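You operate a simulated robot arm through the tools that you are given. There is no shell and no other tool. Be economical: measure what you need, move in short steps, check, and stop when the job is done.

The job below is to be done with a simulated two-armed robot. You get a single attempt, and the scene is never put back.

TASK
Pick up the bottle that says "green" from the short wooden bench with one hand, pass it to the other hand and put it on the low wooden stand. Set down upright: bottle.

Only the result counts: the job must be done as asked and must still hold three seconds after the hand-in. Knocking over, shifting, dropping, spilling or breaking anything else fails it.

THE ROBOT
Two 7-joint arms with two-finger parallel grippers on one trunk, on a base that drives. Base frame: it is fixed to the floor where the robot stands at the start and does not move with it; the origin is under the middle of the robot, x ahead of it, y to its left, z up; the surface under the hand at the start is at about z = 0.85. Units: m, rad, N and s.
The left shoulder is at the start at [0.07, 0.187, 1.215], the right one opposite. With the tool pointing down near the work surface each hand reaches from about 0.3 to 0.8 m from the robot's upright axis, wherever it stands, measured 20 degrees to its own side. Places, roughly: low wooden stand [0.5, -0.5, 0.6]. Payload 3.91 kg a hand.
Tool frame (each hand has its own): the origin (TCP) lies between the finger pads and is the grasp point; the fingertips stand 0.03 m ahead of it; z points along the fingers, y is the line along which they close. The gripper opens to 0.11 m. The fingers are 0.02 m wide and 0.01 m thick; the gripper's body (0.048 by 0.112 m) begins 0.055 m behind the TCP.
Orientation is that of the tool frame in the base frame, as [roll, pitch, yaw] about the fixed x, y, z axes, in that order (R = Rz(yaw) Ry(pitch) Rx(roll)). With the fingers straight down and closing along the base's y, the tool's x points along the base's -x, its y along +y and its z along -z.

THE INTERFACE
- The arms move only by the tool play_rows. It takes "left_rows", "right_rows" or both (then of equal length, played together; a hand with none holds still); each is a list of rows, each a list of 7 numbers: the shift along the tool's x, y, z in m, then the turn, a rotation vector about the tool's x, y, z in rad, then the finger opening in m, from 0 to 0.11. In form: [[tx, ty, tz, ax, ay, az, hand], ...]. A call has 1 to 10 rows; each row is the pose to reach, as a shift and turn from the pose commanded when the call began, along the tool's axes at that moment. Each row takes 0.2 s and may step no farther than 0.05 m and 0.15 rad from the row before; otherwise, or with a gripper value out of range, the whole call is refused. A pose out of reach is approached as far as the arm can. The call stops where the force on the tool passes 40 N (or 10 N more than at its start, if that is more) or the arm is blocked; 0.2 s more then pass. Each finger travels about 0.072 m/s and halts on what it meets, pressing with about 42 N; the grip force reading is that of the motor and also rises with nothing between the fingers. The clock runs only during rows and for 0.2 s after the last one: add rows that repeat a pose to give the fingers time. It gives the time, the measured TCP pose, the force on the tool (base axes), the opening and the grip force at its end, in the units of the frame above (readings bear some noise), with the torque about the TCP (base axes, N m) and any sound that the robot's microphone picked up.
- Cameras (640 x 400 px; columns grow to the right, rows downward): "scene" is now at [0.1169, -0.0173, 1.4119]; the picture's right is [-0.21, -0.98, 0.00], its down [-0.83, 0.18, -0.54] and it looks along [0.52, -0.11, -0.84] (base axes); focal length 214 px, centre (320, 200). "left" rides on the left gripper at [0.072, -0.017, -0.103] in its tool frame; the picture's right is [0.23, 0.97, 0.00], its down [-0.76, 0.18, -0.62] and it looks along [-0.61, 0.14, 0.78] (tool axes); focal length 222 px, centre (320, 200). "right" rides on the right gripper at [0.072, 0.017, -0.103] in its tool frame; the picture's right is [-0.23, 0.97, 0.00], its down [-0.76, -0.18, -0.62] and it looks along [-0.61, -0.14, 0.78] (tool axes); focal length 222 px, centre (320, 200).
- capture(camera): a new picture of that camera. It takes no simulated time.
- slide_trunk(by): slides the trunk up (or, below 0, down) by that many m; the arms and the scene camera ride with it, the base frame stays. It gives what a move gives, with no picture.
- drive_base(legs): drives the robot by 1 to 6 legs, each [ahead, turn to the left] in m and rad, along the robot's own axes; the way and the turn of a leg run together, so that a leg with both is an arc; at most 1.5 m and 3.142 rad a leg. The arms and the cameras ride along, it lands a little off, and it stops where it bumps. It gives what a move gives.
- pan_tilt(pan, tilt): turns the head with the scene camera to pan (to the left, within 1.501 rad either way) and tilt (down, from -0.506 to 1.204), counted from straight ahead of the robot. It gives what a move gives.
- locate(camera, pixels): there is no depth. For up to 12 entries [column, row, z] of the newest picture of that camera ("zoom" is the newest enlarged one), the place [x, y] in the base frame at which the ray of that pixel passes the height z, good to about 0.002 m. It takes no simulated time.
- inspect(camera, box): a new picture of the part [left, top, right, bottom] of that camera's present view, enlarged. It takes no simulated time.
- finish_job(): hands the job in; it is judged then, once.

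Go step by step. Measure first, check grasps and placings, and put right what went wrong. The budget is 80 turns and 78 pictures, counting those below and the enlarged ones. Unless the task says otherwise, let go and move clear before handing in, and close with one line.

The tools are called after "Emit:" by a JSON object that holds its "op" and its "data". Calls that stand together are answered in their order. play_rows: Moves the arms, as the interface text tells. Its arguments: {"type":"object","properties":{"left_rows":{"type":"array","items":{"type":"array","items":{"type":"number"}}},"right_rows":{"type":"array","items":{"type":"array","items":{"type":"number"}}}},"required":[]} The other tools are called the same way: slide_trunk (by) slides the trunk up or down; drive_base (legs) drives the base; pan_tilt (pan, tilt) turns the head that bears the scene camera; capture (camera) takes a picture; locate (camera, pixels) gives the place at which the rays of pixels pass given heights; inspect (camera, box) takes an enlarged picture of a part of a camera's view; finish_job () hands the job in.

At the start:

```text
time_s: 0.0
left_ee_pos: [0.3446, 0.178, 1.1734]
left_ee_rot: [-3.141, 0.001, 3.139]
left_ft_force: [0.3, 0.9, 0.5]
left_torque: [0.01, 0.02, 0.0]
left_opening: 0.1102
left_grip_force: 0.1
right_ee_pos: [0.3423, -0.1778, 1.1487]
right_ee_rot: [3.139, 0.002, 3.141]
right_ft_force: [0.8, -0.3, 1.2]
right_torque: [0.02, 0.01, 0.01]
right_opening: 0.1098
right_grip_force: 0.1
trunk travel left (down, up): [-0.725, 0.215]
robot x, y, heading: [-0.0002, -0.0006, -0.001]
head pan, tilt: [-0.209, 1.005]
```

scene: 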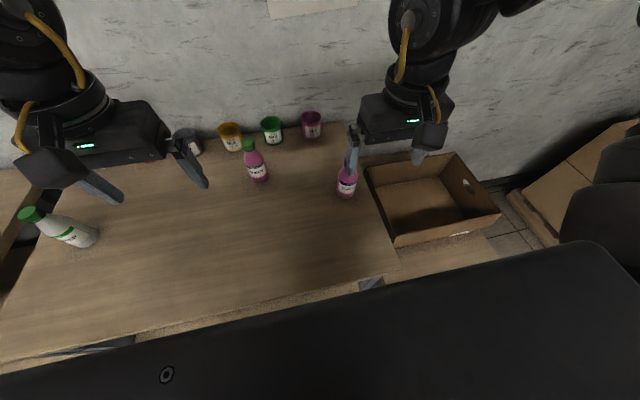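
right: 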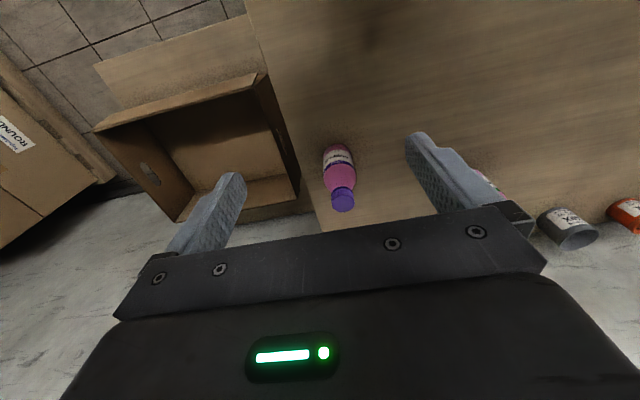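
left: 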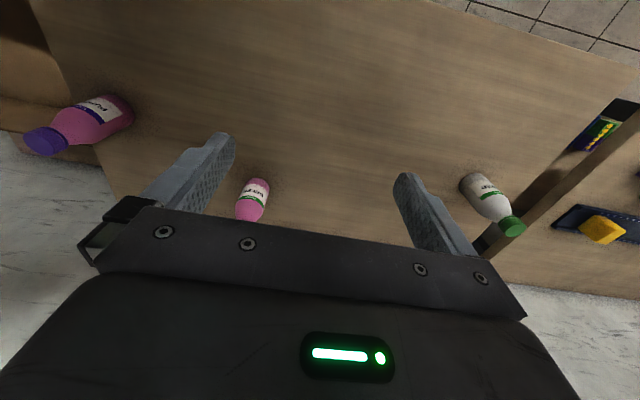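

The scene shows three bottles: white with a green cap (65,228), pink with a green cap (256,165) and pink with a purple cap (347,180). I'll enlarge the labels to read them.

Emit:
{"op": "inspect", "data": {"camera": "scene", "box": [10, 190, 110, 260]}}

Emit:
{"op": "inspect", "data": {"camera": "scene", "box": [220, 130, 370, 220]}}

Emit:
{"op": "inspect", "data": {"camera": "left", "box": [440, 90, 640, 250]}}

```text
5.71 times, centred on (60, 225) of scene
```

zoom: 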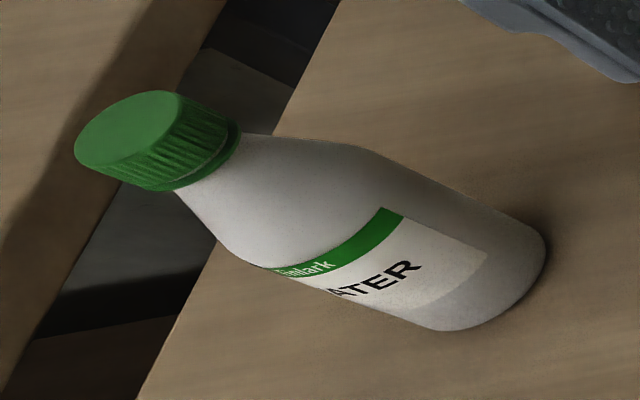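

```text
4.27 times, centred on (295, 175) of scene
```

zoom: 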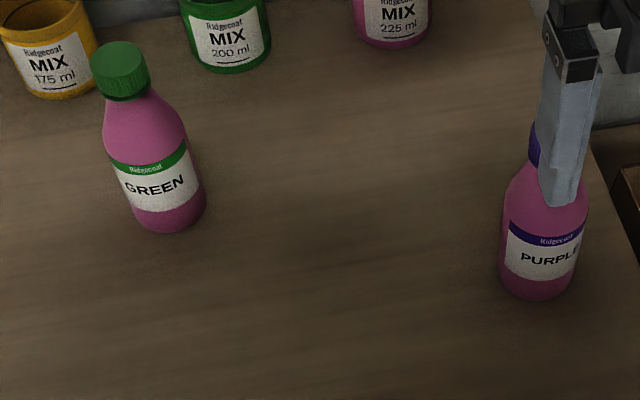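

```text
2.50 times, centred on (540, 170) of left
```

zoom: 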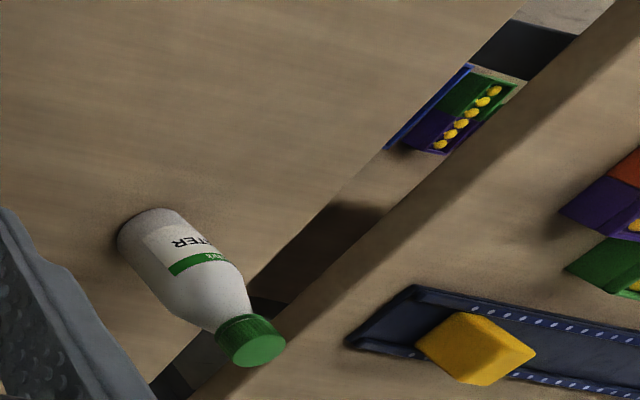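

The "GREEN" label is on the pink bottle at scene (256,165), and the bench top is under it. Next I'll locate that bottle and turn the head to look at the stand.

Emit:
{"op": "locate", "data": {"camera": "scene", "pixels": [[260, 180, 0.85], [248, 143, 1.03], [248, 143, 1.0], [346, 197, 0.85], [430, 205, 0.6], [398, 248, 0.6], [500, 213, 0.6], [398, 268, 0.85], [345, 125, 0.85]]}}

Emit:
{"op": "pan_tilt", "data": {"pan": -0.85, "tilt": 0.95}}

Emit:
{"op": "capture", "data": {"camera": "scene"}}

```text
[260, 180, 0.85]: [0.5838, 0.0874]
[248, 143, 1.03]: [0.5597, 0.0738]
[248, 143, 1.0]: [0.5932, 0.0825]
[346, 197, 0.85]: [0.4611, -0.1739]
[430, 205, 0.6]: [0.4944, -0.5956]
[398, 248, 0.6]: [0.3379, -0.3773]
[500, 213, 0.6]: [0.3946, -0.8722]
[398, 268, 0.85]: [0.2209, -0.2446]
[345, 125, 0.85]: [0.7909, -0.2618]
```

```text
time_s: 1.0
left_ee_pos: [0.3451, 0.1776, 1.1734]
left_ee_rot: [3.142, 0.002, 3.138]
left_ft_force: [0.1, 0.6, 0.5]
left_torque: [0.01, -0.04, 0.0]
left_opening: 0.11
left_grip_force: 0.0
right_ee_pos: [0.3427, -0.1769, 1.1493]
right_ee_rot: [3.14, 0.001, 3.14]
right_ft_force: [0.3, 0.0, -0.8]
right_torque: [-0.01, 0.02, 0.0]
right_opening: 0.1096
right_grip_force: 0.1
trunk travel left (down, up): [-0.725, 0.215]
robot x, y, heading: [0.0015, -0.0042, 0.004]
head pan, tilt: [-0.85, 0.949]
```

```text
71 pictures are left
```

scene: 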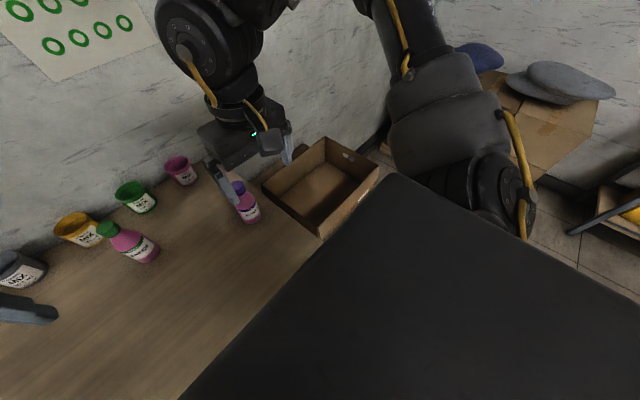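

The box around (320,185) hides whatever it stands on. I'll enlarge that area in both the scene and right views to find the stand's free surface.

Emit:
{"op": "inspect", "data": {"camera": "scene", "box": [220, 120, 400, 250]}}

Emit:
{"op": "inspect", "data": {"camera": "right", "box": [60, 0, 360, 220]}}

```text
3.08 times, centred on (310, 185) of scene
```

zoom: 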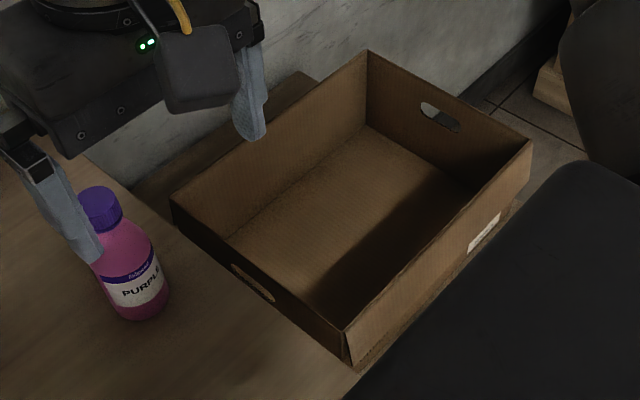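

```text
1.82 times, centred on (210, 110) of right
```

zoom: 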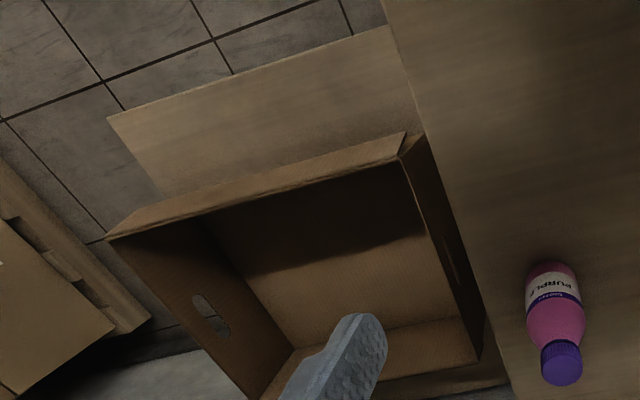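

The box stands on the wooden stand, and a free strip shows on the robot's side, at zoom (270,110) of the right view. I'll measure it at the stand's height.

Emit:
{"op": "locate", "data": {"camera": "zoom", "pixels": [[108, 118, 0.6], [388, 28, 0.6], [160, 197, 0.6], [425, 133, 0.6], [107, 237, 0.7], [405, 133, 0.7], [107, 237, 0.6], [395, 10, 0.85], [540, 300, 0.85], [290, 345, 0.6], [205, 218, 0.6]]}}

Emit:
{"op": "pan_tilt", "data": {"pan": -0.6, "tilt": 1.2}}

Emit:
{"op": "capture", "data": {"camera": "scene"}}

```text
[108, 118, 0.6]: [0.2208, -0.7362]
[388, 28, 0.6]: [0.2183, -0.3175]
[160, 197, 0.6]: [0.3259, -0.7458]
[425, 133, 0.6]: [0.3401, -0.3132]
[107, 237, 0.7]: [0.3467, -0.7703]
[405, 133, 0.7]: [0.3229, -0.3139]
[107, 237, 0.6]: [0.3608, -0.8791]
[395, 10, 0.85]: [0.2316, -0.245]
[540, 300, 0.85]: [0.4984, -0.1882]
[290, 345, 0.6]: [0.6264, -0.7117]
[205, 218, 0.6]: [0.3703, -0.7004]
```

```text
time_s: 1.8
left_ee_pos: [0.3452, 0.1768, 1.1737]
left_ee_rot: [3.141, 0.0, 3.139]
left_ft_force: [0.6, -1.0, 0.1]
left_torque: [0.05, 0.03, 0.03]
left_opening: 0.11
left_grip_force: 0.1
right_ee_pos: [0.3416, -0.1768, 1.1495]
right_ee_rot: [3.141, 0.003, 3.139]
right_ft_force: [-0.1, -1.1, -0.5]
right_torque: [-0.03, -0.02, -0.03]
right_opening: 0.1102
right_grip_force: 0.1
trunk travel left (down, up): [-0.725, 0.215]
robot x, y, heading: [-0.0019, -0.003, -0.001]
head pan, tilt: [-0.6, 1.201]
```

```text
68 pictures are left
```

scene: 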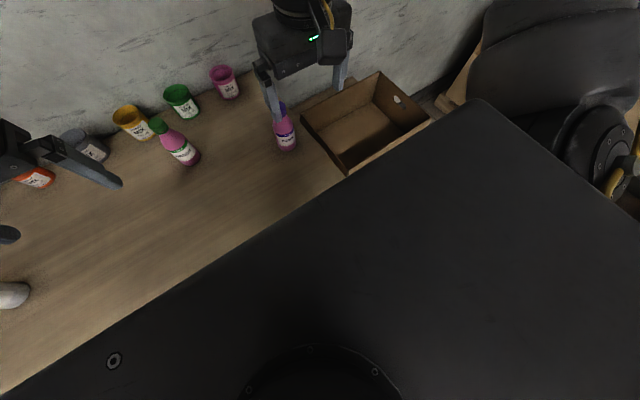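

The stand spans about x 0.22–0.78, y −0.74 to −0.28, with a clear strip at x 0.22–0.33 in front of the box. The plan is a tilted left-hand grasp low on the bottle body, after which the right hand takes the cap from above. I'll move the left hand to a tilted pre-grasp first.

Emit:
{"op": "play_rows", "data": {"left_rows": [[-0.016, -0.013, 0.02, 0, -0.14, 0, 0.11], [-0.032, -0.026, 0.045, 0, -0.28, 0, 0.11], [-0.048, -0.04, 0.07, 0, -0.42, 0, 0.11], [-0.064, -0.053, 0.1, 0, -0.56, 0, 0.11], [-0.08, -0.066, 0.13, 0, -0.7, 0, 0.11], [-0.09, -0.08, 0.16, 0, -0.85, 0, 0.11], [-0.1, -0.09, 0.19, 0, -1.0, 0, 0.11], [-0.1, -0.09, 0.19, 0, -1.0, 0, 0.11]]}}

Emit:
{"op": "pan_tilt", "data": {"pan": 0.0, "tilt": 0.85}}

Emit:
{"op": "capture", "data": {"camera": "scene"}}

Emit:
{"op": "capture", "data": {"camera": "left"}}

```text
time_s: 3.6
left_ee_pos: [0.4903, 0.094, 1.0017]
left_ee_rot: [-3.139, 0.997, -3.139]
left_ft_force: [-0.1, -0.3, -0.2]
left_torque: [-0.03, -0.02, 0.0]
left_opening: 0.1101
left_grip_force: 0.1
left hand out of reach, approached as far as the arm can: row 4, 5, 6, 7, 8
right_ee_pos: [0.3428, -0.1751, 1.15]
right_ee_rot: [-3.141, 0.002, -3.14]
right_ft_force: [0.7, 0.2, -0.3]
right_torque: [-0.04, 0.02, 0.0]
right_opening: 0.1099
right_grip_force: 0.0
trunk travel left (down, up): [-0.725, 0.215]
robot x, y, heading: [-0.0015, -0.0045, 0.003]
head pan, tilt: [-0.6, 1.201]
```

```text
time_s: 4.6
left_ee_pos: [0.491, 0.0907, 1.0019]
left_ee_rot: [-3.139, 0.994, 3.141]
left_ft_force: [-0.9, 0.0, 1.0]
left_torque: [0.01, 0.0, 0.01]
left_opening: 0.11
left_grip_force: 0.0
right_ee_pos: [0.3425, -0.1776, 1.1486]
right_ee_rot: [3.14, -0.001, 3.139]
right_ft_force: [0.4, 0.2, -0.6]
right_torque: [-0.01, 0.0, 0.01]
right_opening: 0.1098
right_grip_force: 0.0
trunk travel left (down, up): [-0.725, 0.215]
robot x, y, heading: [0.0025, -0.0035, -0.0]
head pan, tilt: [0.0, 0.85]
```

```text
67 pictures are left
```

scene: 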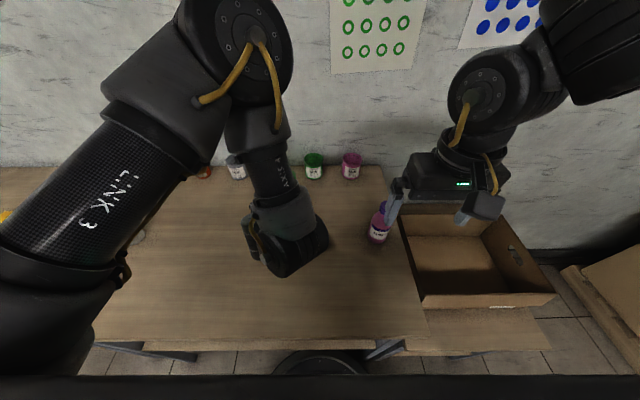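

```text
66 pictures are left
```

left: 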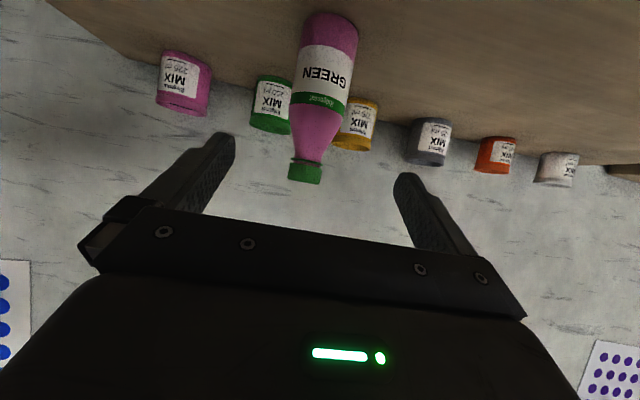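

The label reads GREEN in the left view, with the cap at (305,172) and the base at (328,15). I'll triangulate the bottle from these pixels.

Emit:
{"op": "locate", "data": {"camera": "left", "pixels": [[304, 183, 1.0], [304, 183, 1.02], [304, 183, 1.04], [331, 13, 0.85], [331, 22, 0.85], [300, 30, 0.87], [358, 42, 0.87], [290, 167, 1.02], [322, 167, 1.02]]}}

Emit:
{"op": "locate", "data": {"camera": "scene", "pixels": [[407, 340, 0.6], [405, 350, 0.6], [530, 308, 0.6], [545, 345, 0.6], [556, 293, 0.7], [410, 308, 0.7], [422, 306, 0.6], [430, 338, 0.85], [384, 240, 0.85], [490, 325, 0.6]]}}

```text
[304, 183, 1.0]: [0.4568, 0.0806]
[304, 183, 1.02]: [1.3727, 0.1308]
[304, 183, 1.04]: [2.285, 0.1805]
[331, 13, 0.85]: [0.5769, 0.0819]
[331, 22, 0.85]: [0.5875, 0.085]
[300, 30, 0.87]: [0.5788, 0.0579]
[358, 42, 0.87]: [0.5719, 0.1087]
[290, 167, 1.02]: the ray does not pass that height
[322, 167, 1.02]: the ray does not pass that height
```

```text
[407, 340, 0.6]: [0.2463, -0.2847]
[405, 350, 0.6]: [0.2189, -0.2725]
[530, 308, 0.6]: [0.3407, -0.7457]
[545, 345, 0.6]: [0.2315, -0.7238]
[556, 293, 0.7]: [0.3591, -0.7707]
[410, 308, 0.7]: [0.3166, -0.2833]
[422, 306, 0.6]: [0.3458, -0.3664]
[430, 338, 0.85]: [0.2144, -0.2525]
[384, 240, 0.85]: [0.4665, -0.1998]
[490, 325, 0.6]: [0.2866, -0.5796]
```

The bottle centre comes out at about (0.597, 0.085), with its top at z≈1.003. Sliding the trunk down by 0.095 will bring the left TCP to z≈0.907 in front of it.

Emit:
{"op": "slide_trunk", "data": {"by": -0.095}}

Emit:
{"op": "capture", "data": {"camera": "left"}}

Emit:
{"op": "capture", "data": {"camera": "scene"}}

```text
time_s: 5.9
left_ee_pos: [0.4914, 0.0913, 0.9064]
left_ee_rot: [-3.139, 0.995, 3.141]
left_ft_force: [0.3, 0.0, -0.4]
left_torque: [0.03, -0.01, -0.02]
left_opening: 0.11
left_grip_force: 0.1
right_ee_pos: [0.3423, -0.1767, 1.054]
right_ee_rot: [3.141, 0.003, 3.141]
right_ft_force: [0.1, 0.0, 0.8]
right_torque: [-0.02, 0.02, -0.02]
right_opening: 0.1101
right_grip_force: 0.1
trunk travel left (down, up): [-0.63, 0.31]
robot x, y, heading: [-0.0004, -0.0026, -0.001]
head pan, tilt: [0.0, 0.85]
```

```text
65 pictures are left
```

left: 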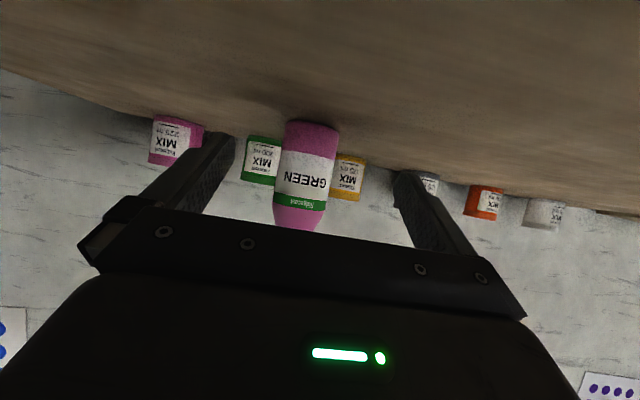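

```text
64 pictures are left
```

scene: 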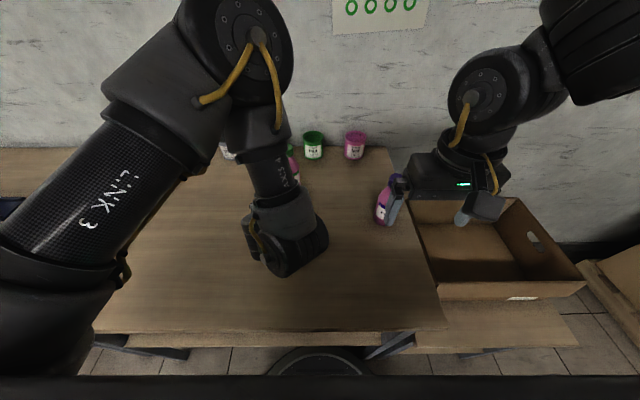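

The bottle sits between the fingers, slightly left of centre in the left view: its base runs from (283,135) to (340,135). I'll refine its lateral position before moving forward.

Emit:
{"op": "locate", "data": {"camera": "left", "pixels": [[281, 150, 0.88], [338, 152, 0.88], [310, 121, 0.85], [279, 175, 0.9], [336, 180, 0.9]]}}

Emit:
{"op": "play_rows", "data": {"left_rows": [[-0.011, -0.004, 0.017, 0, 0, 0, 0.11], [-0.022, -0.006, 0.034, 0, 0, 0, 0.11], [-0.022, -0.006, 0.034, 0, 0, 0, 0.11]]}}

Emit:
{"op": "capture", "data": {"camera": "left"}}

```text
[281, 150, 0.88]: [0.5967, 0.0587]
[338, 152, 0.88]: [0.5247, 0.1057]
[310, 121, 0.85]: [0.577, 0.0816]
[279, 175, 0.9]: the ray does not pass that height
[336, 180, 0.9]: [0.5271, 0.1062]
```

```text
time_s: 6.7
left_ee_pos: [0.5313, 0.0856, 0.907]
left_ee_rot: [-3.14, 0.995, 3.139]
left_ft_force: [0.1, -0.9, -0.5]
left_torque: [-0.04, 0.01, 0.01]
left_opening: 0.11
left_grip_force: 0.2
right_ee_pos: [0.3424, -0.1787, 1.053]
right_ee_rot: [3.137, 0.002, 3.139]
right_ft_force: [0.5, -0.2, -0.2]
right_torque: [0.03, -0.02, -0.01]
right_opening: 0.1101
right_grip_force: 0.0
trunk travel left (down, up): [-0.63, 0.31]
robot x, y, heading: [-0.0004, -0.0005, 0.003]
head pan, tilt: [0.0, 0.85]
```

```text
63 pictures are left
```

left: 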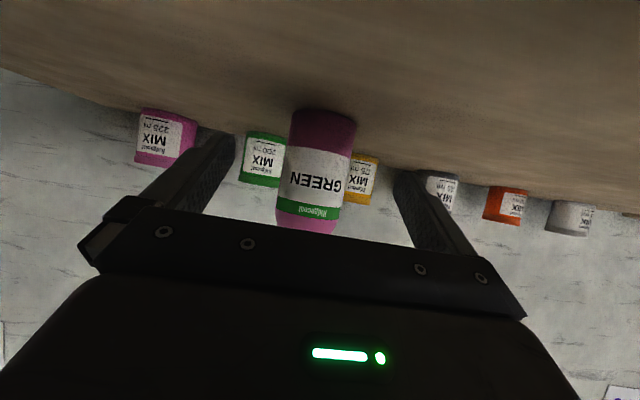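

The advance went as commanded, with the bottle still centred between the fingers; its near face is at x≈0.577. I'll go 0.06 further, then close.

Emit:
{"op": "play_rows", "data": {"left_rows": [[-0.011, -0.001, 0.017, 0, 0, 0, 0.11], [-0.022, -0.002, 0.034, 0, 0, 0, 0.11], [-0.033, -0.002, 0.0505, 0, 0, 0, 0.11], [-0.033, -0.002, 0.0505, 0, 0, 0, 0.11]]}}

Emit:
{"op": "capture", "data": {"camera": "left"}}

Emit:
{"op": "capture", "data": {"camera": "scene"}}

```text
time_s: 7.7
left_ee_pos: [0.5921, 0.0817, 0.9066]
left_ee_rot: [-3.138, 0.997, -3.141]
left_ft_force: [0.4, 0.0, 1.0]
left_torque: [-0.03, -0.01, 0.0]
left_opening: 0.1099
left_grip_force: 0.1
right_ee_pos: [0.3421, -0.1777, 1.0535]
right_ee_rot: [3.139, 0.002, 3.14]
right_ft_force: [0.1, -0.2, -0.1]
right_torque: [0.02, 0.02, -0.03]
right_opening: 0.1102
right_grip_force: 0.1
trunk travel left (down, up): [-0.63, 0.31]
robot x, y, heading: [-0.0034, 0.0007, -0.001]
head pan, tilt: [0.0, 0.85]
```

```text
62 pictures are left
```

left: 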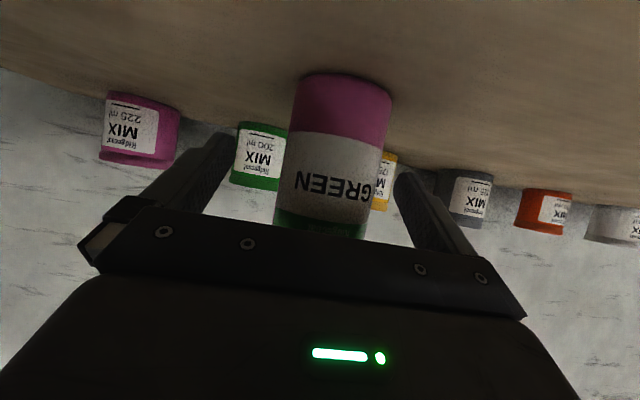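

```text
61 pictures are left
```

scene: 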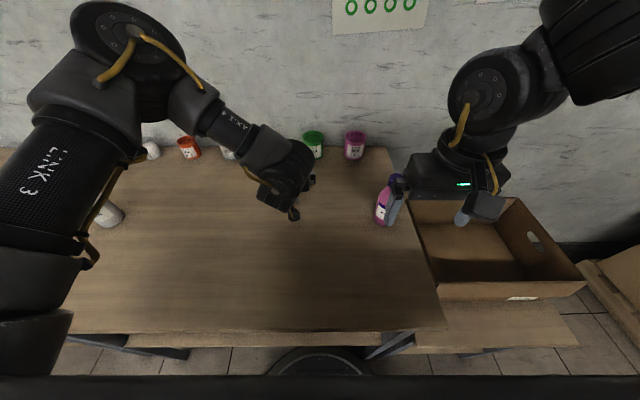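

The bottle axis projects about 9 px right of the TCP's pixel (320,190), so I'll shift 4 mm to the left, go 7 mm further in and close.

Emit:
{"op": "play_rows", "data": {"left_rows": [[-0.0038, 0.004, 0.0059, 0, 0, 0, 0.11], [-0.0038, 0.004, 0.0059, 0, 0, 0, 0.09], [-0.0038, 0.004, 0.0059, 0, 0, 0, 0.07], [-0.0038, 0.004, 0.0059, 0, 0, 0, 0.05], [-0.0038, 0.004, 0.0059, 0, 0, 0, 0.04], [-0.0038, 0.004, 0.0059, 0, 0, 0, 0.04], [-0.0038, 0.004, 0.0059, 0, 0, 0, 0.04]]}}

Emit:
{"op": "capture", "data": {"camera": "left"}}

```text
time_s: 9.3
left_ee_pos: [0.5979, 0.085, 0.9064]
left_ee_rot: [-3.139, 0.996, -3.14]
left_ft_force: [-1.2, 0.1, 0.4]
left_torque: [-0.05, 0.04, -0.03]
left_opening: 0.0544
left_grip_force: 41.7
right_ee_pos: [0.3424, -0.1773, 1.0541]
right_ee_rot: [3.14, 0.002, 3.141]
right_ft_force: [-0.4, 0.2, -0.8]
right_torque: [-0.01, -0.06, 0.01]
right_opening: 0.11
right_grip_force: 0.0
trunk travel left (down, up): [-0.63, 0.31]
robot x, y, heading: [-0.0008, 0.0009, -0.0]
head pan, tilt: [0.0, 0.85]
```

```text
60 pictures are left
```

left: 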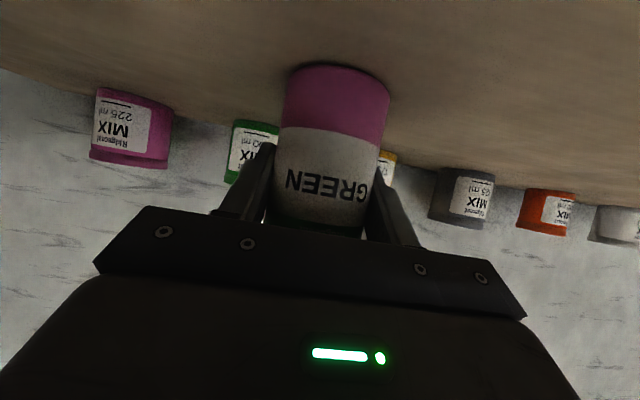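

The grip closed at 0.054 m with 42 N, so the bottle is held. I'll lift it straight up by 0.12.

Emit:
{"op": "play_rows", "data": {"left_rows": [[-0.0168, 0, -0.0109, 0, 0, 0, 0.04], [-0.042, 0, -0.0272, 0, 0, 0, 0.04], [-0.067, 0, -0.0436, 0, 0, 0, 0.04], [-0.084, 0, -0.0545, 0, 0, 0, 0.04], [-0.1, 0, -0.065, 0, 0, 0, 0.04], [-0.1, 0, -0.065, 0, 0, 0, 0.04]]}}

Emit:
{"op": "capture", "data": {"camera": "scene"}}

Emit:
{"op": "capture", "data": {"camera": "left"}}

```text
time_s: 10.7
left_ee_pos: [0.5985, 0.087, 1.0254]
left_ee_rot: [-3.141, 0.994, 3.14]
left_ft_force: [-0.5, -0.4, -2.6]
left_torque: [0.01, 0.0, 0.01]
left_opening: 0.0544
left_grip_force: 42.6
right_ee_pos: [0.3423, -0.1774, 1.0534]
right_ee_rot: [3.141, 0.0, 3.139]
right_ft_force: [-0.4, -0.3, -0.2]
right_torque: [0.04, 0.03, 0.02]
right_opening: 0.1099
right_grip_force: 0.0
trunk travel left (down, up): [-0.63, 0.31]
robot x, y, heading: [0.0017, -0.0006, -0.001]
head pan, tilt: [0.0, 0.85]
```

```text
59 pictures are left
```

scene: 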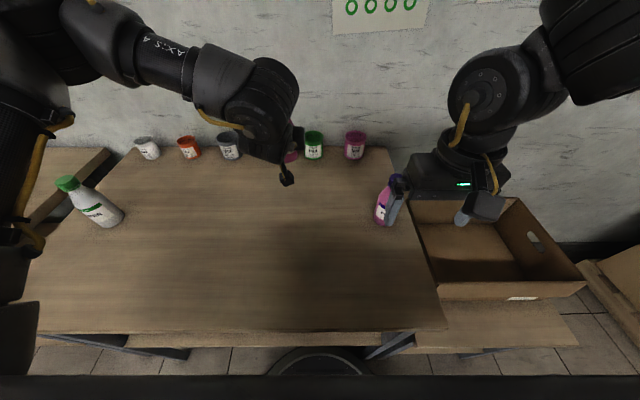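

```text
58 pictures are left
```

left: 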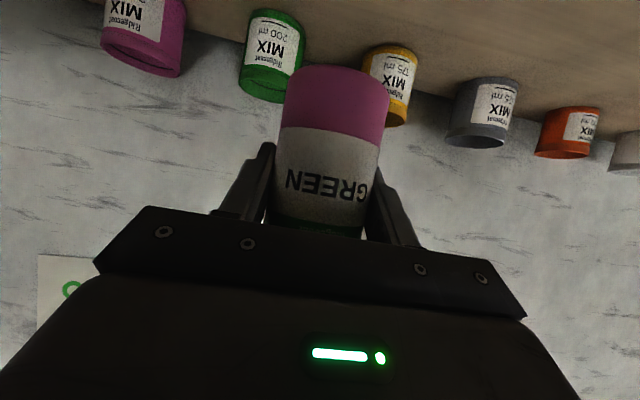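

The bottle is held upright at about 0.26 kg. I'll bring it to the middle and yaw the left hand by −0.4 rad, so the space above and right of the cap is free for the right hand.

Emit:
{"op": "play_rows", "data": {"left_rows": [[0.002, -0.023, -0.003, 0.067, 0, 0.044, 0.04], [0.004, -0.046, -0.006, 0.134, 0, 0.087, 0.04], [0.006, -0.07, -0.01, 0.2, 0, 0.131, 0.04], [0.008, -0.092, -0.013, 0.268, 0, 0.174, 0.04], [0.0109, -0.115, -0.0168, 0.336, 0, 0.218, 0.04], [0.0109, -0.115, -0.0168, 0.336, 0, 0.218, 0.04]]}}

Emit:
{"op": "capture", "data": {"camera": "scene"}}

Emit:
{"op": "capture", "data": {"camera": "right"}}

```text
time_s: 12.1
left_ee_pos: [0.5782, -0.0278, 1.0244]
left_ee_rot: [-3.14, 0.995, 2.74]
left_ft_force: [-0.2, 0.5, -1.8]
left_torque: [0.02, -0.01, -0.04]
left_opening: 0.0545
left_grip_force: 41.6
right_ee_pos: [0.3421, -0.1762, 1.0547]
right_ee_rot: [3.139, -0.001, -3.141]
right_ft_force: [0.1, 0.6, 0.2]
right_torque: [0.02, 0.04, 0.0]
right_opening: 0.1099
right_grip_force: 0.0
trunk travel left (down, up): [-0.63, 0.31]
robot x, y, heading: [-0.0023, 0.0008, -0.001]
head pan, tilt: [0.0, 0.85]
```

```text
57 pictures are left
```

scene: 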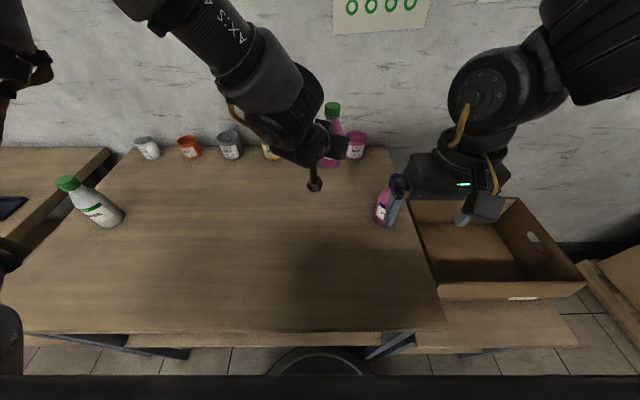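

```text
56 pictures are left
```

right: 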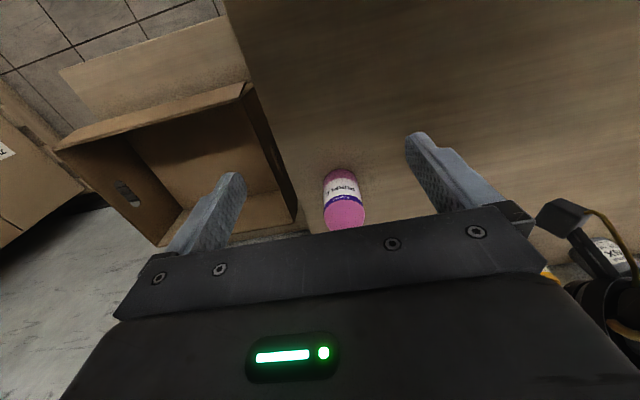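

The cap shows at scene (333,104). I'll enlarge it to fix its place, and raise the right hand above cap height.

Emit:
{"op": "inspect", "data": {"camera": "scene", "box": [283, 85, 383, 185]}}

Emit:
{"op": "locate", "data": {"camera": "scene", "pixels": [[332, 104, 1.12], [332, 104, 1.14], [332, 115, 1.1]]}}

Emit:
{"op": "play_rows", "data": {"right_rows": [[-0.01, 0, -0.04, 0, 0, 0, 0.11], [-0.02, 0.01, -0.085, 0, 0, 0, 0.11], [-0.04, 0.02, -0.125, 0, 0, 0, 0.08], [-0.07, 0.03, -0.16, 0, 0, 0, 0.08], [-0.1, 0.05, -0.18, 0, 0, 0, 0.08], [-0.13, 0.07, -0.18, 0, 0, 0, 0.08], [-0.13, 0.07, -0.18, 0, 0, 0, 0.08]]}}

Emit:
{"op": "capture", "data": {"camera": "right"}}

Emit:
{"op": "capture", "data": {"camera": "scene"}}

```text
4.00 times, centred on (333, 135) of scene
```

zoom: 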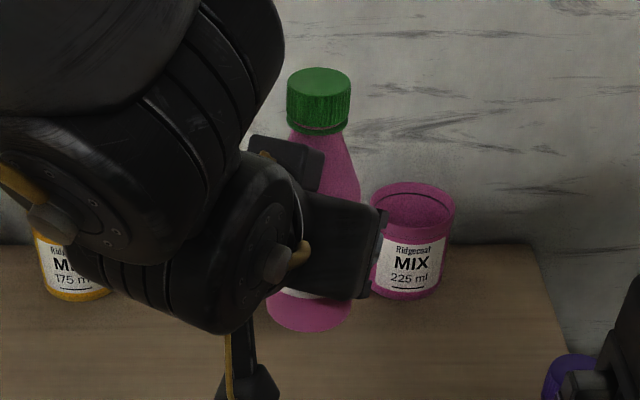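

```text
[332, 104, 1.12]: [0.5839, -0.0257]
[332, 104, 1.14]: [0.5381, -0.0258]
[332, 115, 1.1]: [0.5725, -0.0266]
```

```text
time_s: 13.7
left_ee_pos: [0.5801, -0.0186, 1.0252]
left_ee_rot: [-3.129, 0.998, 2.76]
left_ft_force: [-0.3, 0.5, -2.2]
left_torque: [-0.05, 0.04, -0.02]
left_opening: 0.0546
left_grip_force: 41.8
right_ee_pos: [0.4056, -0.0462, 1.2288]
right_ee_rot: [3.131, -0.009, -3.032]
right_ft_force: [7.2, -9.2, 6.9]
right_torque: [0.26, -0.03, -0.39]
right_opening: 0.0748
right_grip_force: 0.0
right hand out of reach, approached as far as the arm can: row 3, 4, 5, 6, 7
trunk travel left (down, up): [-0.63, 0.31]
robot x, y, heading: [0.0038, -0.003, 0.004]
head pan, tilt: [0.0, 0.85]
stopped in row 7 (right hand): the force on the tool passed its limit at 81 N (the readings are from after the stop); the commanded pose is now the measured one
```

```text
54 pictures are left
```

right: 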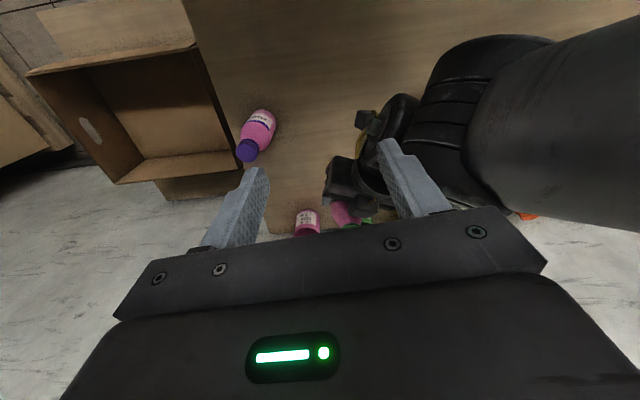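

```text
53 pictures are left
```

scene: 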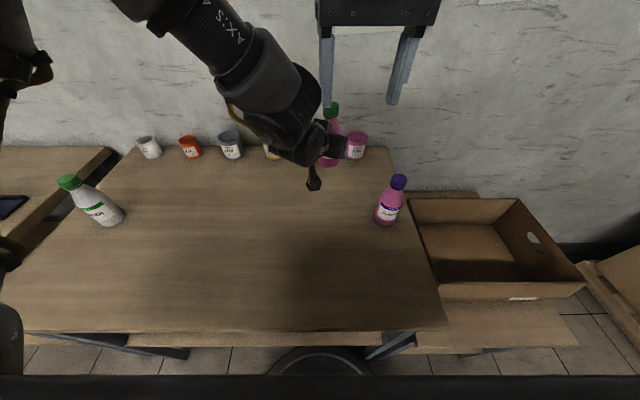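

The right finger bumped the left forearm at 81 N, but the left hand still holds the bottle with the cap at (331,110). I'll back the right hand off to its own side and put its yaw right.

Emit:
{"op": "play_rows", "data": {"right_rows": [[0, -0.03, 0, 0, 0, 0, 0.08], [0, -0.07, 0, 0, 0, 0.05, 0.08], [0, -0.11, 0.0, 0, 0, 0.1, 0.08], [0, -0.15, 0.0, 0, 0, 0.11, 0.08], [0, -0.15, 0.0, 0, 0, 0.11, 0.08]]}}

Emit:
{"op": "capture", "data": {"camera": "left"}}

Emit:
{"op": "capture", "data": {"camera": "right"}}

```text
time_s: 14.9
left_ee_pos: [0.5813, -0.0254, 1.0252]
left_ee_rot: [-3.137, 0.996, 2.751]
left_ft_force: [-0.1, -0.3, -1.7]
left_torque: [-0.02, 0.02, -0.01]
left_opening: 0.0544
left_grip_force: 42.4
right_ee_pos: [0.4154, -0.151, 1.2012]
right_ee_rot: [3.127, -0.013, -3.137]
right_ft_force: [0.5, 0.0, -0.5]
right_torque: [0.01, -0.01, 0.0]
right_opening: 0.0799
right_grip_force: 0.0
right hand out of reach, approached as far as the arm can: row 2, 3, 4, 5
trunk travel left (down, up): [-0.63, 0.31]
robot x, y, heading: [0.0004, -0.0022, 0.004]
head pan, tilt: [0.0, 0.85]
```

```text
52 pictures are left
```

left: 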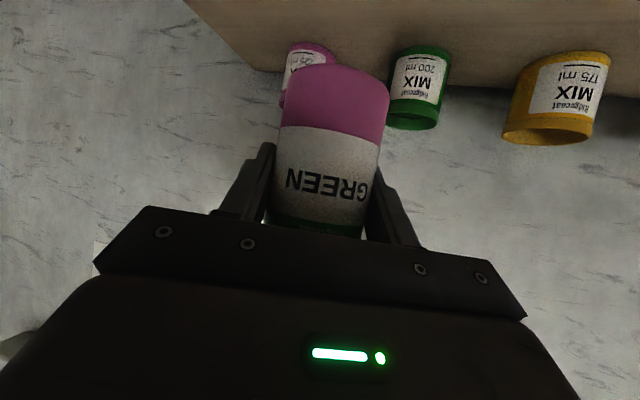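

```text
51 pictures are left
```

right: 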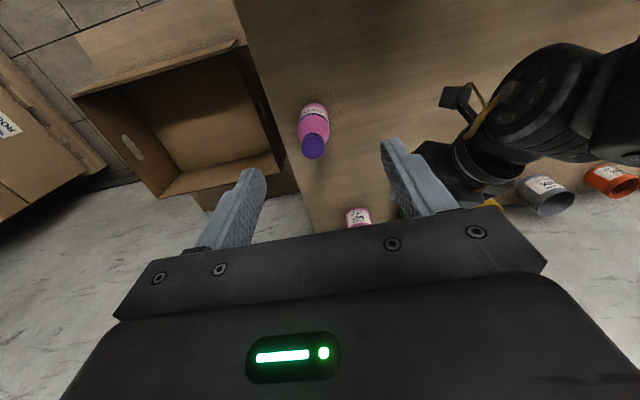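

The bottle hasn't moved in the left grip. The right hand struggles to reach that high, so I'll lower the bottle by 0.065, leaving its base at z≈0.905, for an easier handover.

Emit:
{"op": "play_rows", "data": {"left_rows": [[0.018, 0, 0.012, 0, 0, 0, 0.04], [0.036, 0, 0.024, 0, 0, 0, 0.04], [0.0546, 0, 0.0354, 0, 0, 0, 0.04], [0.0546, 0, 0.0354, 0, 0, 0, 0.04]], "right_rows": [[-0.02, 0.0, 0.0, 0, 0, 0, 0.08], [-0.04, 0.0, 0.01, 0, 0, 0, 0.08], [-0.07, 0.0, 0.02, 0, 0, 0, 0.08], [-0.07, 0.0, 0.02, 0, 0, 0, 0.08]]}}

Emit:
{"op": "capture", "data": {"camera": "scene"}}

Emit:
{"op": "capture", "data": {"camera": "right"}}

```text
time_s: 15.9
left_ee_pos: [0.5804, -0.026, 0.9617]
left_ee_rot: [-3.138, 1.0, 2.751]
left_ft_force: [-0.2, 0.2, -2.3]
left_torque: [0.01, 0.02, -0.02]
left_opening: 0.0545
left_grip_force: 42.8
right_ee_pos: [0.465, -0.1256, 1.172]
right_ee_rot: [3.126, -0.011, -3.139]
right_ft_force: [0.6, 0.3, -0.5]
right_torque: [0.01, -0.01, 0.02]
right_opening: 0.0799
right_grip_force: 0.0
right hand out of reach, approached as far as the arm can: row 1, 2, 3, 4
trunk travel left (down, up): [-0.63, 0.31]
robot x, y, heading: [0.0019, -0.0003, 0.003]
head pan, tilt: [0.0, 0.85]
```

```text
50 pictures are left
```

scene: 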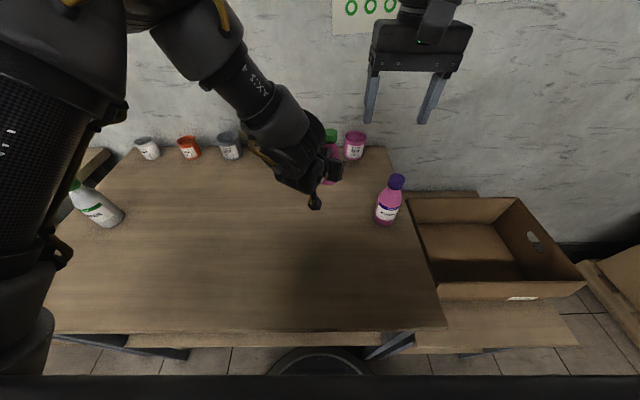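

```text
49 pictures are left
```

right: 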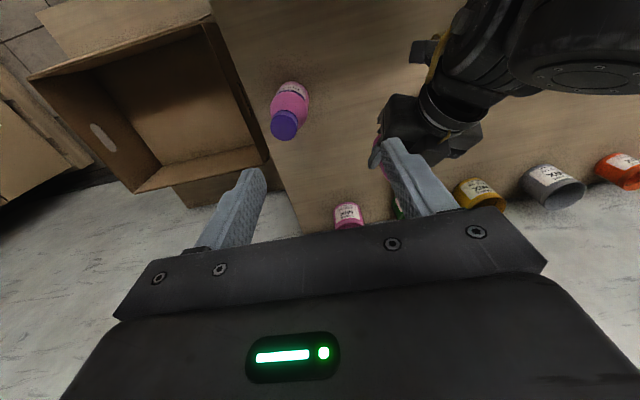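

The right hand sits on its reach boundary at z 1.17. I'll bring it down and forward to about (0.54, −0.09, 1.115), still above the cap.

Emit:
{"op": "play_rows", "data": {"right_rows": [[-0.01, 0.0, 0.03, 0, 0, 0, 0.08], [-0.03, 0.01, 0.055, 0, 0, 0, 0.08], [-0.055, 0.02, 0.057, 0, 0, 0, 0.08], [-0.075, 0.035, 0.057, 0, 0, 0, 0.08], [-0.075, 0.035, 0.057, 0, 0, 0, 0.08]]}}

Emit:
{"op": "capture", "data": {"camera": "scene"}}

Emit:
{"op": "capture", "data": {"camera": "right"}}

```text
time_s: 17.1
left_ee_pos: [0.5813, -0.025, 0.961]
left_ee_rot: [-3.138, 0.999, 2.752]
left_ft_force: [0.1, 0.2, -2.4]
left_torque: [0.01, 0.0, 0.0]
left_opening: 0.0545
left_grip_force: 42.2
right_ee_pos: [0.5302, -0.0816, 1.1122]
right_ee_rot: [3.126, -0.012, 3.141]
right_ft_force: [0.4, -0.3, 0.2]
right_torque: [0.0, -0.05, 0.03]
right_opening: 0.0799
right_grip_force: 0.0
right hand out of reach, approached as far as the arm can: row 3, 4, 5
trunk travel left (down, up): [-0.63, 0.31]
robot x, y, heading: [0.0035, 0.0032, 0.001]
head pan, tilt: [0.0, 0.85]
```

```text
48 pictures are left
```

scene: 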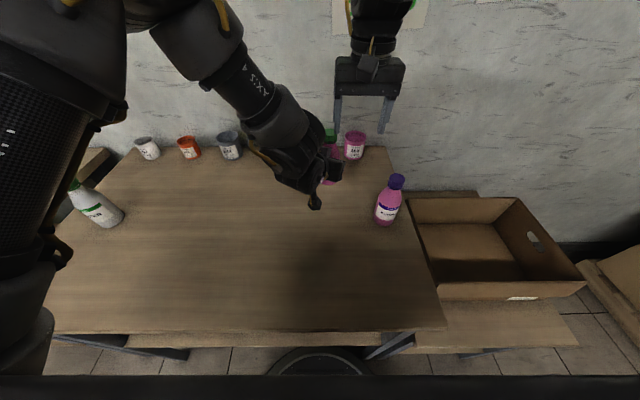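

```text
47 pictures are left
```

right: 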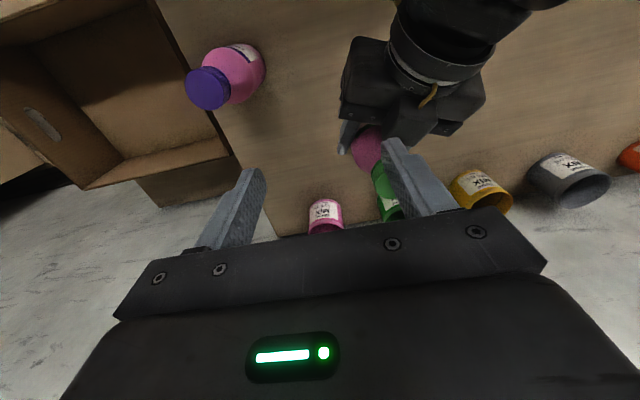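

The right hand is near its limit here, so I'll draw the bottle 0.05 nearer with the left hand and move the right hand 0.03 aside for clearance.

Emit:
{"op": "play_rows", "data": {"left_rows": [[0, 0, 0, 0, 0, 0, 0.04], [0.0084, -0.0063, -0.013, 0, 0, 0, 0.04], [0.0168, -0.0126, -0.026, 0, 0, 0, 0.04], [0.0252, -0.019, -0.0389, 0, 0, 0, 0.04], [0.0252, -0.019, -0.0389, 0, 0, 0, 0.04]], "right_rows": [[0.0, -0.03, 0.0, 0, 0, 0, 0.08], [0.0, -0.03, 0.0, 0, 0, 0, 0.08], [0.0, -0.03, 0.0, 0, 0, 0, 0.08], [0.0, -0.03, 0.0, 0, 0, 0, 0.08], [0.0, -0.03, 0.0, 0, 0, 0, 0.08]]}}

Emit:
{"op": "capture", "data": {"camera": "right"}}

Emit:
{"op": "inspect", "data": {"camera": "scene", "box": [250, 60, 450, 220]}}

```text
time_s: 18.3
left_ee_pos: [0.5333, -0.0243, 0.9608]
left_ee_rot: [-3.136, 0.997, 2.753]
left_ft_force: [-0.5, 0.5, -1.8]
left_torque: [0.01, -0.01, 0.0]
left_opening: 0.0545
left_grip_force: 42.5
right_ee_pos: [0.5179, -0.0989, 1.1071]
right_ee_rot: [3.125, -0.01, -3.14]
right_ft_force: [0.2, 0.4, 1.1]
right_torque: [-0.02, -0.01, -0.05]
right_opening: 0.0802
right_grip_force: 0.0
right hand out of reach, approached as far as the arm can: row 1, 2, 3, 4, 5
trunk travel left (down, up): [-0.63, 0.31]
robot x, y, heading: [0.0006, -0.0038, -0.001]
head pan, tilt: [0.0, 0.85]
```

```text
46 pictures are left
```

right: 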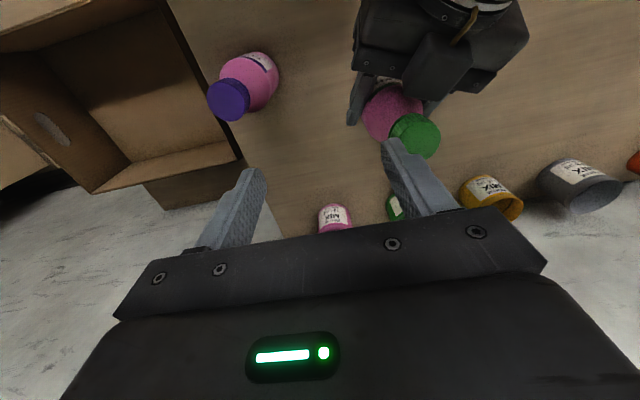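

```text
2.50 times, centred on (350, 140) of scene
```

zoom: 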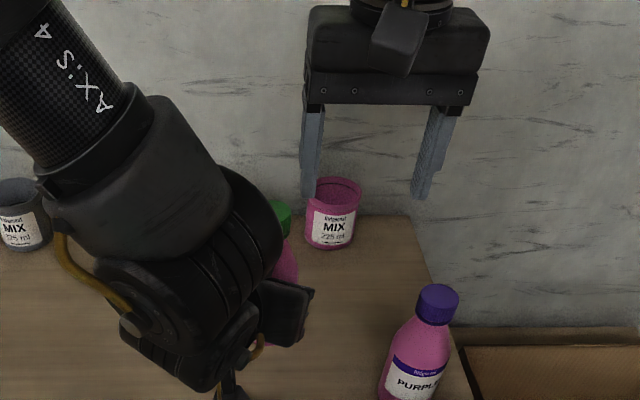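

The cap is clearly visible in the right view at (415,135). I'll locate its top centre at the expected height of about 1.058.

Emit:
{"op": "locate", "data": {"camera": "right", "pixels": [[421, 131, 1.058], [421, 131, 1.045], [392, 140, 1.045], [441, 140, 1.045]]}}

Emit:
{"op": "inspect", "data": {"camera": "right", "box": [330, 50, 530, 200]}}

```text
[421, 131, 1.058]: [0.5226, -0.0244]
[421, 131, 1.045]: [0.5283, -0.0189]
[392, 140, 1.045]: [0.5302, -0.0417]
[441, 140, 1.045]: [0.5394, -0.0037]
```

```text
2.67 times, centred on (430, 125) of right
```

zoom: 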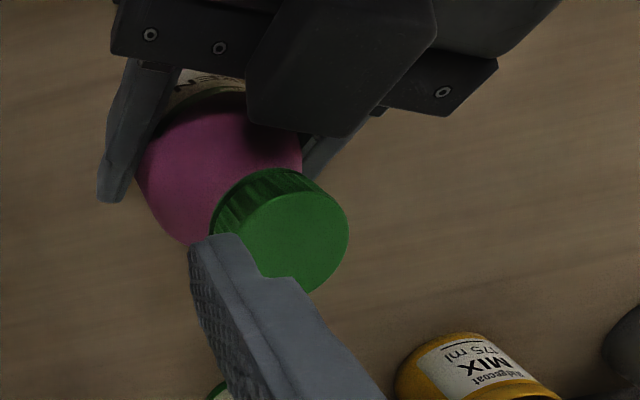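

From the enlarged view the cap's top face is centred at zoom (295,240), and part of the left gripper lies near it at zoom (350,135). I'll locate both.

Emit:
{"op": "locate", "data": {"camera": "zoom", "pixels": [[297, 240, 1.058], [297, 240, 1.05], [246, 240, 1.055], [348, 240, 1.055], [350, 135, 1.02], [350, 135, 1.05], [480, 75, 1.02], [270, 120, 1.02]]}}

```text
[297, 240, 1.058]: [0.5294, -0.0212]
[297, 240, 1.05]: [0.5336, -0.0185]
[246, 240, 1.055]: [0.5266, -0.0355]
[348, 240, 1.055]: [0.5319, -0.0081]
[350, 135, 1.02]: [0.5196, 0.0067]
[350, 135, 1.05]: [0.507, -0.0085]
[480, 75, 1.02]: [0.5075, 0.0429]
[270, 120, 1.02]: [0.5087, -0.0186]
```

The cap centre is at about (0.533, −0.022). I'll bring the right hand directly above it, yawed −0.2, with the fingers at 0.07 opening.

Emit:
{"op": "play_rows", "data": {"right_rows": [[-0.003, 0.02, 0.003, 0, 0, 0.05, 0.07], [-0.006, 0.04, 0.006, 0, 0, 0.1, 0.07], [-0.01, 0.06, 0.009, 0, 0, 0.15, 0.07], [-0.013, 0.077, 0.01, 0, 0, 0.2, 0.07], [-0.013, 0.077, 0.01, 0, 0, 0.2, 0.07]]}}

Emit:
{"op": "capture", "data": {"camera": "right"}}

Emit:
{"op": "inspect", "data": {"camera": "scene", "box": [250, 60, 450, 220]}}

```text
time_s: 19.5
left_ee_pos: [0.532, -0.0245, 0.9614]
left_ee_rot: [-3.138, 0.998, 2.751]
left_ft_force: [0.0, -1.0, -1.7]
left_torque: [0.01, 0.04, 0.0]
left_opening: 0.0545
left_grip_force: 42.2
right_ee_pos: [0.5302, -0.0202, 1.0993]
right_ee_rot: [3.129, -0.015, 2.946]
right_ft_force: [0.1, 0.1, 0.2]
right_torque: [-0.01, -0.01, 0.0]
right_opening: 0.07
right_grip_force: 0.0
trunk travel left (down, up): [-0.63, 0.31]
robot x, y, heading: [-0.0011, -0.0043, -0.001]
head pan, tilt: [0.0, 0.85]
```

```text
43 pictures are left
```

right: 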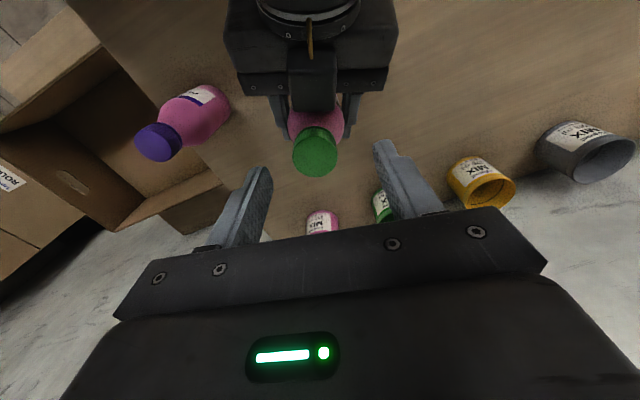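

```text
2.50 times, centred on (350, 140) of scene
```

zoom: 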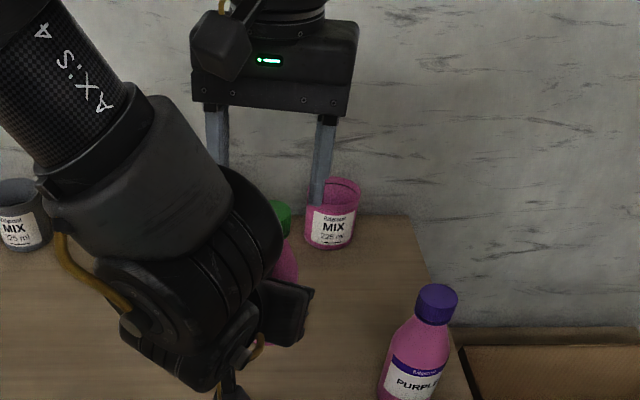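

The cap (316,150) lines up with the right tool axis, which projects at (320,~155). I'll descend 0.057 with 3 mm of lateral correction, watching the force.

Emit:
{"op": "play_rows", "data": {"right_rows": [[0, -0.003, 0.015, 0, 0, 0, 0.07], [0, -0.003, 0.03, 0, 0, 0, 0.07], [0, -0.003, 0.045, 0, 0, 0, 0.07], [0, -0.003, 0.057, 0, 0, 0, 0.07], [0, -0.003, 0.057, 0, 0, 0, 0.07]]}}

Emit:
{"op": "capture", "data": {"camera": "right"}}

Emit:
{"op": "inspect", "data": {"camera": "scene", "box": [250, 60, 450, 220]}}

```text
time_s: 20.7
left_ee_pos: [0.5329, -0.0241, 0.96]
left_ee_rot: [-3.136, 0.999, 2.753]
left_ft_force: [0.3, 0.8, -1.7]
left_torque: [0.03, 0.03, 0.0]
left_opening: 0.0543
left_grip_force: 41.8
right_ee_pos: [0.5302, -0.0242, 1.0421]
right_ee_rot: [3.13, -0.016, 2.945]
right_ft_force: [0.6, -0.6, -0.4]
right_torque: [-0.02, 0.0, 0.0]
right_opening: 0.0702
right_grip_force: 0.2
trunk travel left (down, up): [-0.63, 0.31]
robot x, y, heading: [-0.0023, -0.0027, 0.005]
head pan, tilt: [0.0, 0.85]
```

```text
41 pictures are left
```

right: 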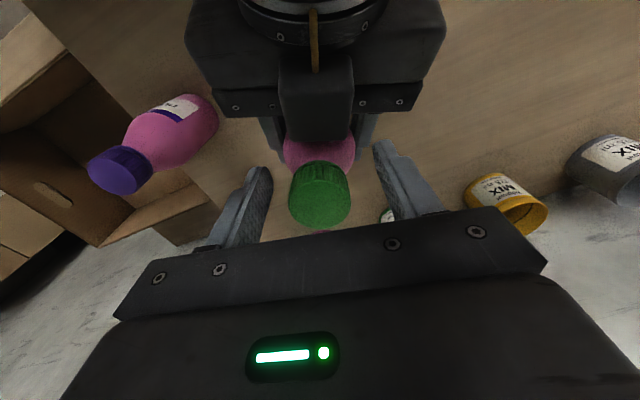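

```text
2.50 times, centred on (350, 140) of scene
```

zoom: 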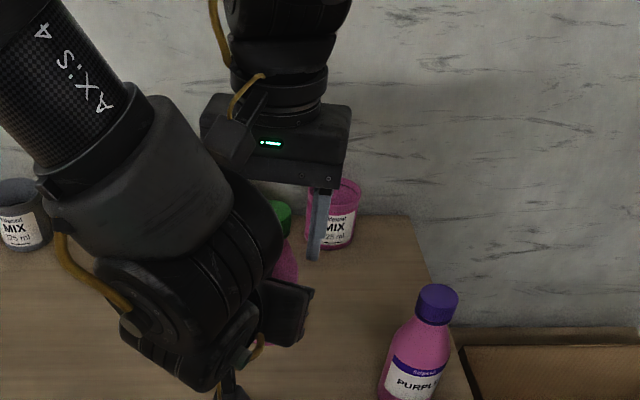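

The cap is centred between the right fingers at (320,195), with no contact force. I'll close the right hand on it while the left holds still.

Emit:
{"op": "play_rows", "data": {"right_rows": [[0, 0, 0, 0, 0, 0, 0.05], [0, 0, 0, 0, 0, 0, 0.035], [0, 0, 0, 0, 0, 0, 0.02], [0, 0, 0, 0, 0, 0, 0.02], [0, 0, 0, 0, 0, 0, 0.02]]}}

Emit:
{"op": "capture", "data": {"camera": "right"}}

```text
time_s: 21.9
left_ee_pos: [0.5329, -0.0249, 0.9603]
left_ee_rot: [-3.138, 0.997, 2.752]
left_ft_force: [0.7, 8.4, 0.0]
left_torque: [-0.37, 0.03, 0.22]
left_opening: 0.0544
left_grip_force: 41.9
right_ee_pos: [0.531, -0.0233, 1.0414]
right_ee_rot: [3.132, -0.015, 2.943]
right_ft_force: [0.0, -9.1, 0.3]
right_torque: [-0.38, -0.02, -0.2]
right_opening: 0.037
right_grip_force: 41.8
trunk travel left (down, up): [-0.63, 0.31]
robot x, y, heading: [0.0015, -0.0017, -0.003]
head pan, tilt: [0.0, 0.85]
```

```text
39 pictures are left
```

right: 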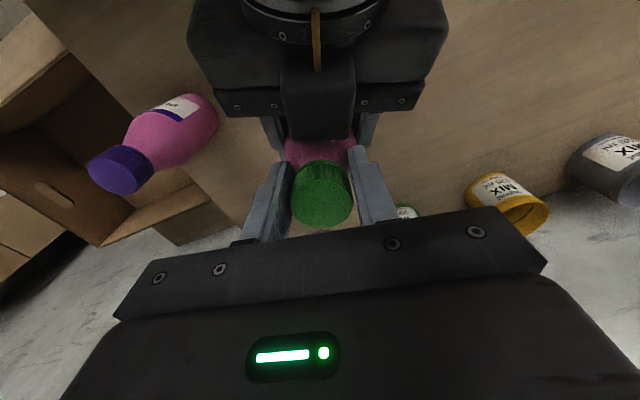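

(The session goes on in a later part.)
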